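You operate a simulated robot arm through the tools that you are given. There is no shell and no other tool. Be economical: measure what you need, move in short steps, check, and stop when the job is done.

You are at the controls of a simulated robot arm. One attempt, no reset.

## Task
Take the door stop and put it on the red plant book.

The check looks at the end state, three seconds after you hand in, the way a careful person would. Anything else that was tipped, shoved, dropped, spilled or broken makes it a failure.

## Robot
A 7-joint arm with a two-finger parallel gripper, fixed in place. Base frame: the origin is at the foot of the arm, x ahead of it, y to its left, z up; the work surface is at about z = 0. Lengths are in cm, angles in degrees, forces in N, time in s.
With the tool pointing down near the work surface it reaches from about 24 to 62 cm from the base axis. Its first joint turns from -66.0 to 66.0 degrees. Payload 2.6 kg.
The tool frame sits at the grasp point between the pads (the TCP): z along the fingers, y along the line on which they close. The tips reach 3 cm beyond it. Largest opening 9.4 cm; finger width 2.8, thickness 1; the body of the gripper, 5 by 9.6 cm, starts 5.5 cm behind the TCP.
Orientation is that of the tool frame in the base frame, as a unit quaternion [x, y, z, w]. With the fingers straight down and closing along the base's y, the tool's x points along the base's -x, its y along +y and its z along -z.

## Interface
- The arm moves only by the tool drive_tool. Its argument "targets" is a list of rows, each an object of numbers (a shift or turn left out is 0, a gripper value left out holds the last): "x", "y", "z": the shift along the base's x, y, z in units of 20 mm (1.0 is 20 mm); "wx", "wy", "wz": the turn, a rotation vector about the base's x, y, z in units of 5 degrees (1.0 is 5 degrees); "gripper": the gripper command, from -1 (fully open) to 1 (shut), values between in proportion. In form: [{"x": .., "y": .., "z": .., "wx": .., "wy": .., "wz": .., "gripper": ..}, ...]. A call has 1 to 20 rows; each row shifts and turns the commanded pose from where the row before left it. A call with a number of a shift or a turn outside -1 to 1 is refused whole. Each row takes 0.2 s and may step no farther than 5 cm and 8.6 degrees from the row before; otherwise, or with a gripper value out of range, the whole call is refused. Where a pose cannot be reached the arm comes as near as it can. A force on the tool above 40 N (or 10 N above the force at the start of the call, whichever is more), or a blocked arm, ends the call early, and 0.2 s more pass. The fingers move at their own pace (about 7.2 cm/s each) and stop on an object; they squeeze with about 41 N. The grip force told is the motor's: it shows also when the fingers shut on nothing. Time passes only in rows, and 0.2 s behind the last, so rows that do not move let the fingers close. The reply holds the time, the measured pose of the TCP, the force on the tool along the base axes, the opening and the grip force, in the units named above and with some noise.
- Cameras (640 x 400 px; columns grow to the right, rows downward): "scene" is fixed at [3.57, 43.47, 55.74]; the picture's right is [-0.77, -0.63, 0.00], its down [-0.39, 0.47, -0.79] and it looks along [0.50, -0.61, -0.61] (base axes); focal length 312 px, centre (320, 200). "wrist" rides on the gripper at [-3.7, 0, -5.8] in the tool frame; the picture's right is [0.00, -1.00, 0.00], its down [0.97, 0.00, -0.24] and it looks along [0.24, 0.00, 0.97] (tool axes); focal length 218 px, centre (320, 200). There is no depth. A picture from a camera that has moved, and an enlarged one, comes with that camera's place and axes in the base frame and with its lens.
- snapshot(camera): a new picture of that camera. It takes no simulated time.
- close_up(camera, box): a new picture of the part [left, top, right, bottom] of that camera's present view, enlarged. It takes no simulated time.
- job_done(): hands the job in; it is judged then, once.

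Go step by step. Nothing tells you positions but the pictures and the camera data: compare them with the known pose of the tool, close in by small moves and look again before you grip or let go. The budget is 90 turns and 38 pictures, counting those below and the enlarged ones. Unless the task says otherwise, let go and move clear before handing in, and close with one line.

The tools are called after "Emit:" as name(argument=value, ...) on one line, values as JSON. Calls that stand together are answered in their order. drive_tool: Moves the arm, as the interface text tells. Its arguments: {"type":"object","properties":{"targets":{"type":"array","items":{"type":"object","properties":{"x":{"type":"number"},"y":{"type":"number"},"z":{"type":"number"},"wx":{"type":"number"},"wy":{"type":"number"},"wz":{"type":"number"},"gripper":{"type":"number"}}}}},"required":["targets"]} The other tools are called the same way: snapshot (camera) takes a picture; close_up (camera, box) takes an enlarged picture of a part of a camera's view; job_done () hands the job in.

At the start:

```text
time: 0.0
position: [38.18, -9.23, 24.99]
ee_rot: [0.001, 1.0, 0.0, 0.0]
ft_force: [0.3, 0.5, -0.1]
finger_gap: 9.4
grip_force: 0.1
```

scene: 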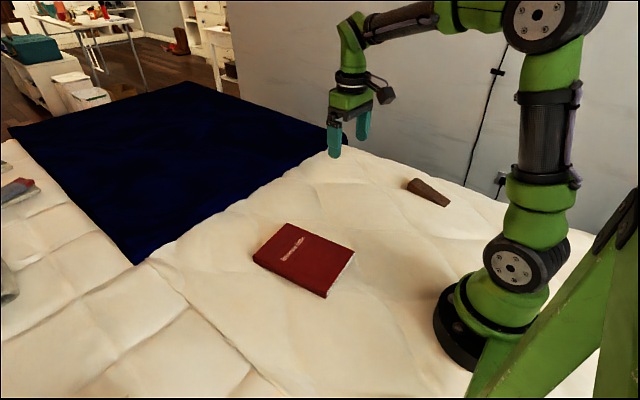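
wrist: 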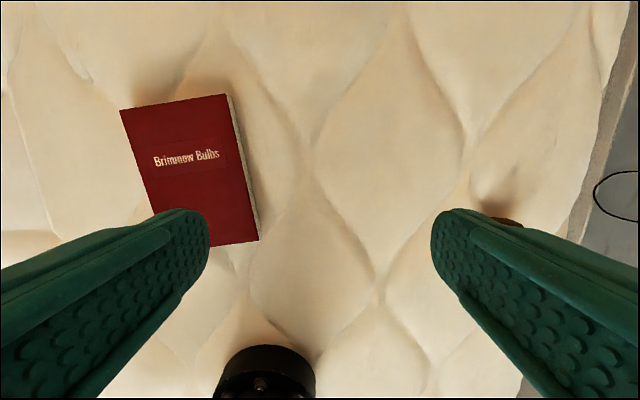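

The door stop (brown wedge) looks to be near (26, -34), and the red book near (37, 8). I'll zoom in on both in the scene view.

Emit:
close_up(camera="scene", box=[388, 160, 468, 210])

Emit:
close_up(camera="scene", box=[224, 200, 384, 300])

```text
8.00 times, centred on (428, 185) of scene
camera zoom: at [3.57, 43.47, 55.74], right [-0.77, -0.63, 0.0], down [-0.39, 0.47, -0.79], along [0.5, -0.61, -0.61], focal length 2496 px, centre (-544, 320)
```

zoom: 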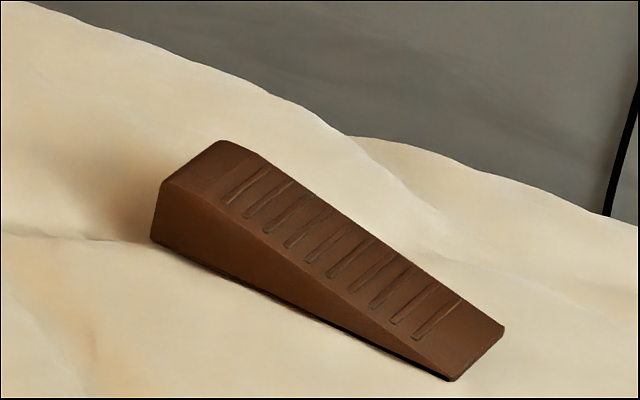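

```text
4.00 times, centred on (304, 250) of scene
camera zoom: at [3.57, 43.47, 55.74], right [-0.77, -0.63, 0.0], down [-0.39, 0.47, -0.79], along [0.5, -0.61, -0.61], focal length 1248 px, centre (384, 0)
```

zoom: 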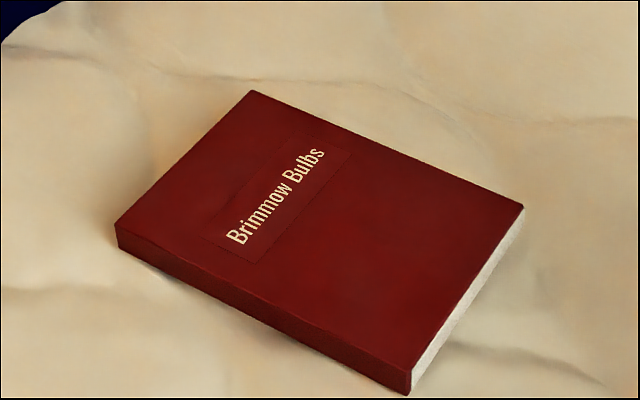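

The wedge runs nearly along x, with its thin end near x=20, thick end near x=32, y≈-34.5, and it's about 4.3 wide. I'll move above it with the fingers open and look again.

Emit:
drive_tool(targets=[{"x": -0.41, "y": -0.977, "z": -0.25, "gripper": -1}, {"x": -0.41, "y": -0.977, "z": -0.25}, {"x": -0.41, "y": -0.977, "z": -0.25}, {"x": -0.41, "y": -0.977, "z": -0.25}, {"x": -0.41, "y": -0.977, "z": -0.25}, {"x": -0.41, "y": -0.977, "z": -0.25}, {"x": -0.41, "y": -0.977, "z": -0.25}, {"x": -0.41, "y": -0.977, "z": -0.25}, {"x": -0.41, "y": -0.977, "z": -0.25}, {"x": -0.41, "y": -0.977, "z": -0.25}, {"x": -0.41, "y": -0.977, "z": -0.25}, {"x": -0.41, "y": -0.977, "z": -0.25}, {"x": -0.41, "y": -0.977, "z": -0.25}, {"wz": -1}])

Emit:
snapshot(camera="wrist")

```text
time: 3.0
position: [27.54, -34.73, 18.67]
ee_rot: [0.044, 0.999, 0.0, 0.001]
ft_force: [0.0, 0.9, -0.3]
finger_gap: 9.37
grip_force: 0.1
```

```text
33 pictures are left
camera wrist: at [31.12, -34.88, 24.44], right [-0.09, -1.0, 0.0], down [-0.97, 0.09, 0.24], along [-0.24, 0.02, -0.97], focal length 218 px, centre (320, 200)
```

wrist: 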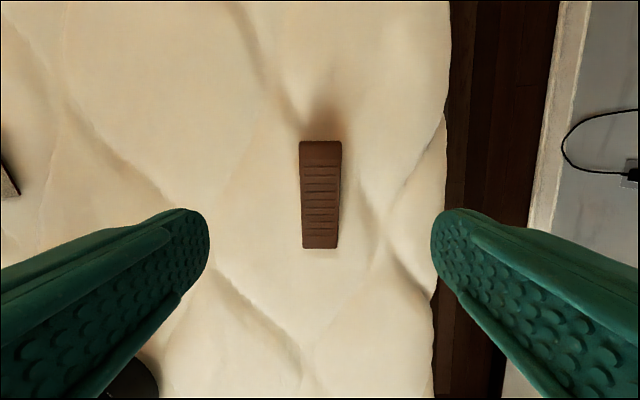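

The wedge is centred and aligned between the fingers. I'll go down most of the way and check.

Emit:
drive_tool(targets=[{"z": -0.95}, {"z": -0.95}, {"z": -0.95}, {"z": -0.95}, {"z": -0.95}, {"z": -0.95}, {"z": -0.7}, {}])

Emit:
snapshot(camera="wrist")

Emit:
close_up(camera="scene", box=[368, 140, 496, 220])

```text
time: 4.8
position: [27.58, -34.46, 5.75]
ee_rot: [0.044, 0.999, 0.0, -0.001]
ft_force: [0.2, 0.4, -0.9]
finger_gap: 9.42
grip_force: 0.0
```

```text
32 pictures are left
camera wrist: at [31.16, -34.71, 11.62], right [-0.09, -1.0, 0.0], down [-0.97, 0.08, 0.24], along [-0.24, 0.02, -0.97], focal length 218 px, centre (320, 200)
```

wrist: 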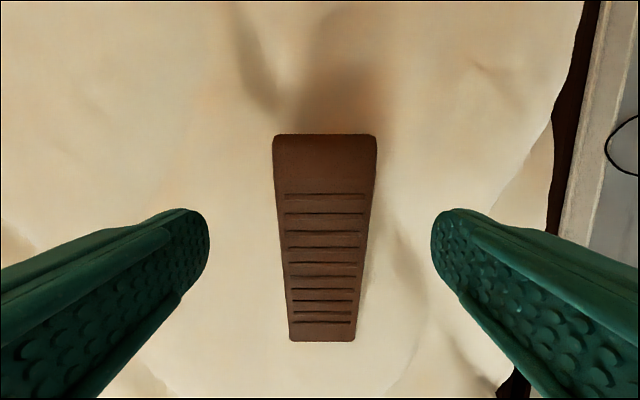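

```text
5.00 times, centred on (432, 180) of scene
camera zoom: at [3.57, 43.47, 55.74], right [-0.77, -0.63, 0.0], down [-0.39, 0.47, -0.79], along [0.5, -0.61, -0.61], focal length 1560 px, centre (-240, 300)
```

zoom: 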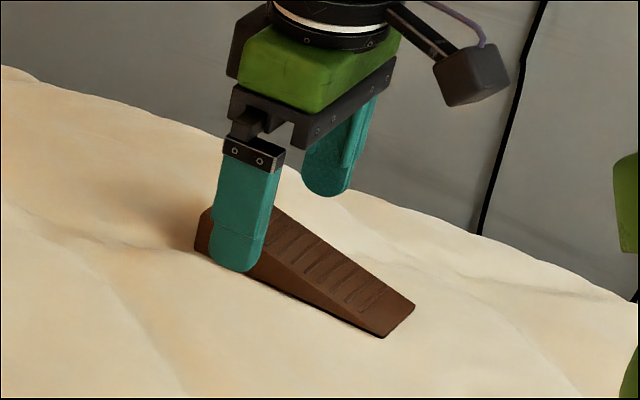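

The wedge is still centred to within a couple of mm. I'll lower slowly and watch for contact.

Emit:
drive_tool(targets=[{"z": -0.3, "y": -0.08}, {"z": -0.3}, {"z": -0.3}, {"z": -0.2}, {}])

Emit:
close_up(camera="scene", box=[368, 140, 496, 220])

```text
time: 6.0
position: [27.56, -34.66, 3.45]
ee_rot: [0.043, 0.999, 0.001, 0.0]
ft_force: [-0.2, -1.2, 0.3]
finger_gap: 9.41
grip_force: 0.0
```

```text
5.00 times, centred on (432, 180) of scene
camera zoom: at [3.57, 43.47, 55.74], right [-0.77, -0.63, 0.0], down [-0.39, 0.47, -0.79], along [0.5, -0.61, -0.61], focal length 1560 px, centre (-240, 300)
```

zoom: 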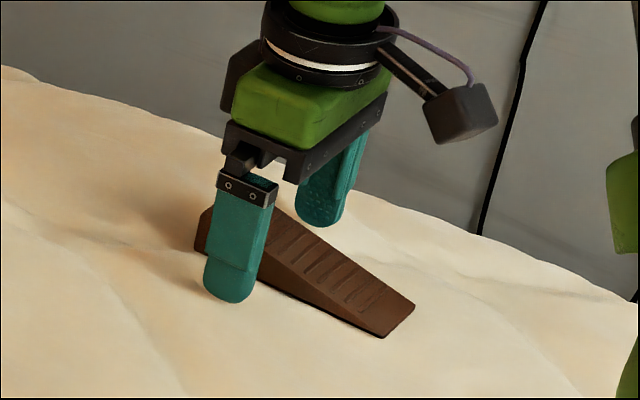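

No contact with the surface, and the fingers straddle the wedge. I'll close the gripper.

Emit:
drive_tool(targets=[{"gripper": 1}, {}, {}, {}, {}])

```text
time: 7.2
position: [27.51, -34.59, 3.48]
ee_rot: [0.043, 0.999, 0.001, 0.0]
ft_force: [-0.6, -0.9, -1.0]
finger_gap: 4.1
grip_force: 41.3
```

Gripped at 4.1 cm, which matches the wedge width. I'll lift and look.

Emit:
drive_tool(targets=[{"z": 0.5}, {"z": 0.8}, {"z": 1}, {"z": 1}, {"z": 1}, {"z": 1}, {}])

Emit:
snapshot(camera="scene")

Emit:
snapshot(camera="wrist")

```text
time: 8.8
position: [27.73, -34.81, 14.39]
ee_rot: [0.043, 0.999, 0.0, 0.0]
ft_force: [0.0, -0.2, -1.2]
finger_gap: 4.1
grip_force: 40.9
```

```text
29 pictures are left
```

scene: 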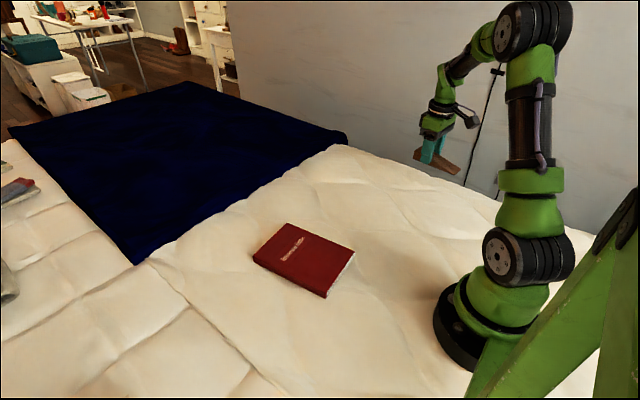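

```text
28 pictures are left
camera wrist: at [31.29, -34.91, 20.17], right [-0.09, -1.0, 0.0], down [-0.97, 0.08, 0.24], along [-0.24, 0.02, -0.97], focal length 218 px, centre (320, 200)
```

wrist: 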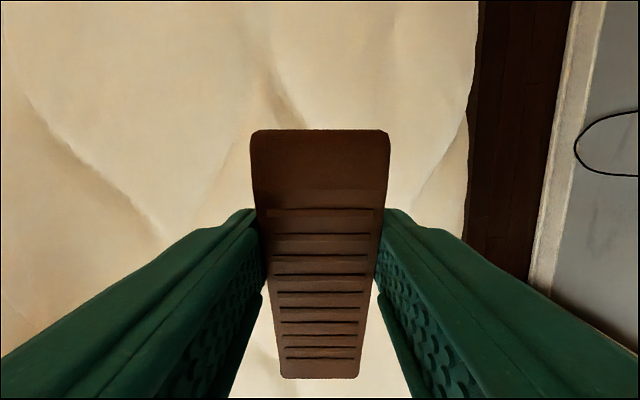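

The wedge is held firmly. The book's centre is near (37.5, 7.7), its top at z≈2.1, and its long axis is turned about +8°. I'll carry the wedge over at height.

Emit:
drive_tool(targets=[{"x": 0.27, "y": 0.97}, {"x": 0.27, "y": 0.97}, {"x": 0.27, "y": 0.97}, {"x": 0.27, "y": 0.97}, {"x": 0.27, "y": 0.97}, {"x": 0.27, "y": 0.97}, {"x": 0.27, "y": 0.97}, {"x": 0.27, "y": 0.97}, {"x": 0.27, "y": 0.97}, {"x": 0.27, "y": 0.97}, {"x": 0.27, "y": 0.97}, {"x": 0.27, "y": 0.97}, {"x": 0.27, "y": 0.97}, {"x": 0.27, "y": 0.97, "wz": 0.5}, {"x": 0.27, "y": 0.97, "wz": 0.5}, {"x": 0.27, "y": 0.97, "wz": 0.5}, {"x": 0.27, "y": 0.97, "wz": 0.5}, {"x": 0.27, "y": 0.97, "wz": 0.6}, {"x": 0.27, "y": 0.97}, {"x": 0.27, "y": 0.97}])

Emit:
drive_tool(targets=[{"x": 0.25, "y": 0.97}, {"x": 0.25, "y": 0.97}, {}])

Emit:
snapshot(camera="wrist")

Emit:
snapshot(camera="scene")

```text
time: 13.0
position: [38.35, 4.09, 14.12]
ee_rot: [-0.07, 0.998, 0.0, 0.0]
ft_force: [0.0, 0.0, -1.1]
finger_gap: 4.12
grip_force: 41.4
```

```text
time: 13.8
position: [39.4, 7.93, 14.0]
ee_rot: [-0.07, 0.998, 0.0, 0.0]
ft_force: [0.1, -0.7, -0.7]
finger_gap: 4.1
grip_force: 41.5
```

```text
27 pictures are left
camera wrist: at [42.98, 8.63, 19.9], right [0.14, -0.99, 0.0], down [-0.96, -0.14, 0.24], along [-0.24, -0.03, -0.97], focal length 218 px, centre (320, 200)
```

wrist: 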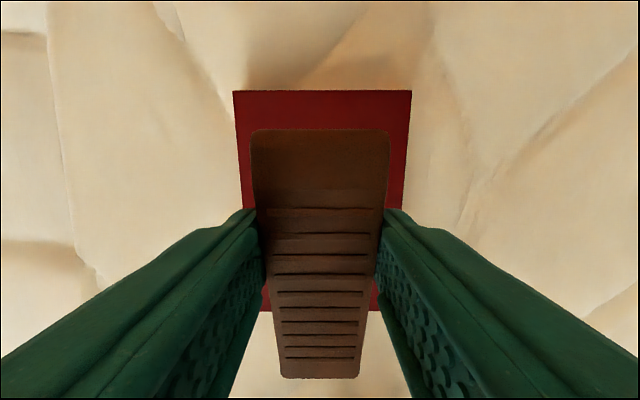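

```text
26 pictures are left
```

scene: 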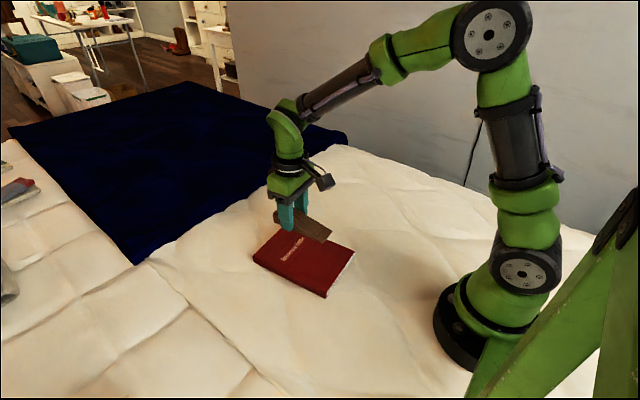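

The wedge is aligned over the book, and its position matches my estimate. I'll lower to just above the book.

Emit:
drive_tool(targets=[{"z": -0.8}, {"z": -0.8}, {"z": -0.8}, {"z": -0.7}, {"z": -0.4}, {}])

Emit:
close_up(camera="scene", box=[224, 200, 384, 300])

```text
time: 15.2
position: [39.3, 7.75, 7.21]
ee_rot: [-0.071, 0.997, -0.001, 0.0]
ft_force: [0.3, 0.4, -0.4]
finger_gap: 4.11
grip_force: 41.2
```

```text
4.00 times, centred on (304, 250) of scene
camera zoom: at [3.57, 43.47, 55.74], right [-0.77, -0.63, 0.0], down [-0.39, 0.47, -0.79], along [0.5, -0.61, -0.61], focal length 1248 px, centre (384, 0)
```

zoom: 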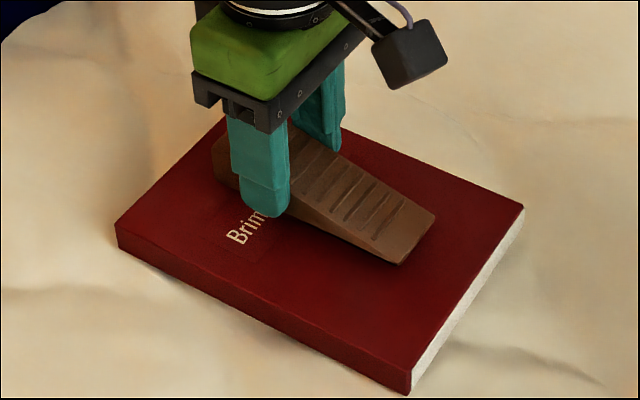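

About 1.5 cm remains. I'll lower in small steps and watch the force.

Emit:
drive_tool(targets=[{"z": -0.2}, {"z": -0.2}, {"z": -0.15}, {}])

Emit:
drive_tool(targets=[{"z": -0.1}, {}])

```text
time: 16.2
position: [39.29, 7.9, 6.11]
ee_rot: [-0.07, 0.998, 0.001, 0.0]
ft_force: [-0.4, 0.6, -0.2]
finger_gap: 4.08
grip_force: 40.8
```

```text
time: 16.8
position: [39.3, 7.98, 5.8]
ee_rot: [-0.069, 0.998, 0.001, 0.001]
ft_force: [1.1, -1.0, -1.2]
finger_gap: 4.08
grip_force: 41.1
```

Emit:
drive_tool(targets=[{"z": -0.1}, {}])

Emit:
close_up(camera="scene", box=[264, 210, 344, 260])

```text
time: 17.4
position: [39.36, 7.96, 5.77]
ee_rot: [-0.07, 0.998, 0.001, 0.001]
ft_force: [-7.2, -0.2, 23.4]
finger_gap: 4.12
grip_force: 40.8
```

```text
8.00 times, centred on (304, 235) of scene
camera zoom: at [3.55, 43.47, 55.74], right [-0.77, -0.63, 0.0], down [-0.39, 0.47, -0.79], along [0.5, -0.61, -0.61], focal length 2496 px, centre (448, -80)
```

zoom: 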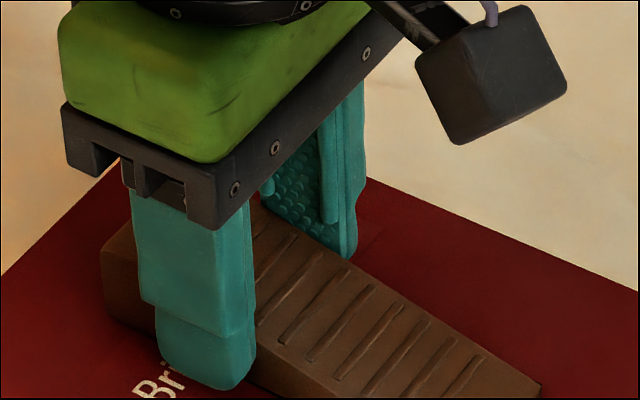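

The force jumped to 23 N, so the wedge is resting on the book. I'll back off slightly to relieve the pressure, then open the fingers.

Emit:
drive_tool(targets=[{"z": 0.08}, {}])

Emit:
drive_tool(targets=[{"gripper": 0.0}, {}, {"gripper": -0.6}, {}])

Emit:
drive_tool(targets=[{"z": 0.4}, {"z": 0.8}, {"z": 1}, {"z": 1}, {"z": 1}, {"z": 1}, {}])

Emit:
snapshot(camera="scene")

Emit:
snapshot(camera="wrist")

```text
time: 18.0
position: [39.29, 7.97, 5.78]
ee_rot: [-0.071, 0.997, 0.0, -0.001]
ft_force: [0.8, 0.5, 1.2]
finger_gap: 4.09
grip_force: 41.1
```

```text
time: 19.0
position: [39.42, 8.0, 5.89]
ee_rot: [-0.07, 0.998, 0.0, 0.0]
ft_force: [0.5, 1.1, 1.1]
finger_gap: 7.53
grip_force: 0.1
```

```text
time: 20.6
position: [39.35, 7.86, 16.21]
ee_rot: [-0.07, 0.998, 0.0, -0.001]
ft_force: [-0.5, 0.5, -0.4]
finger_gap: 7.53
grip_force: 0.0
```

```text
23 pictures are left
```

scene: 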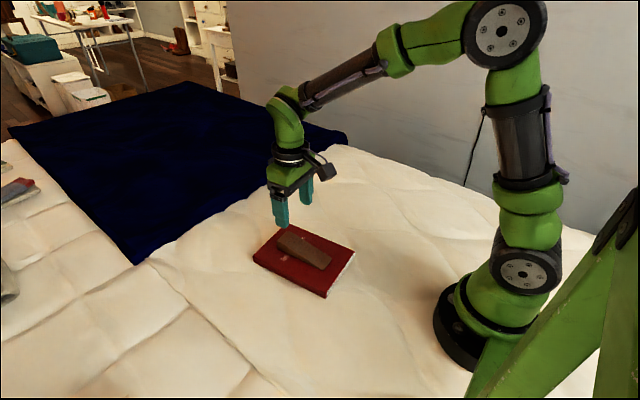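

```text
22 pictures are left
camera wrist: at [42.83, 8.53, 22.03], right [0.14, -0.99, 0.0], down [-0.96, -0.14, 0.24], along [-0.24, -0.03, -0.97], focal length 218 px, centre (320, 200)
```

wrist: 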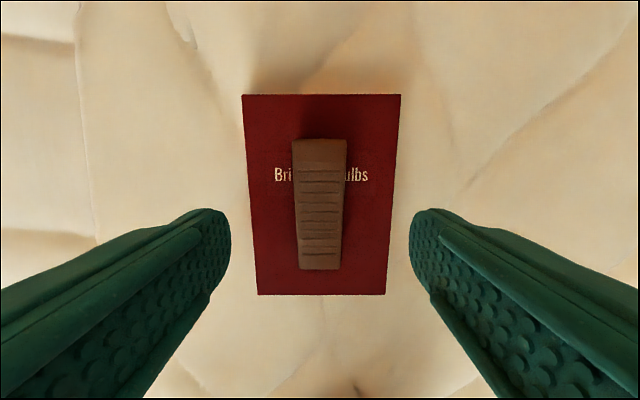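

The door stop is resting flat near the middle of the red book, the book hasn't moved, and the gripper is clear. I'm handing in.

Emit:
job_done()

```text
The job is handed in.
```

The door stop is on the red plant book, nothing else was disturbed, and the job is handed in.
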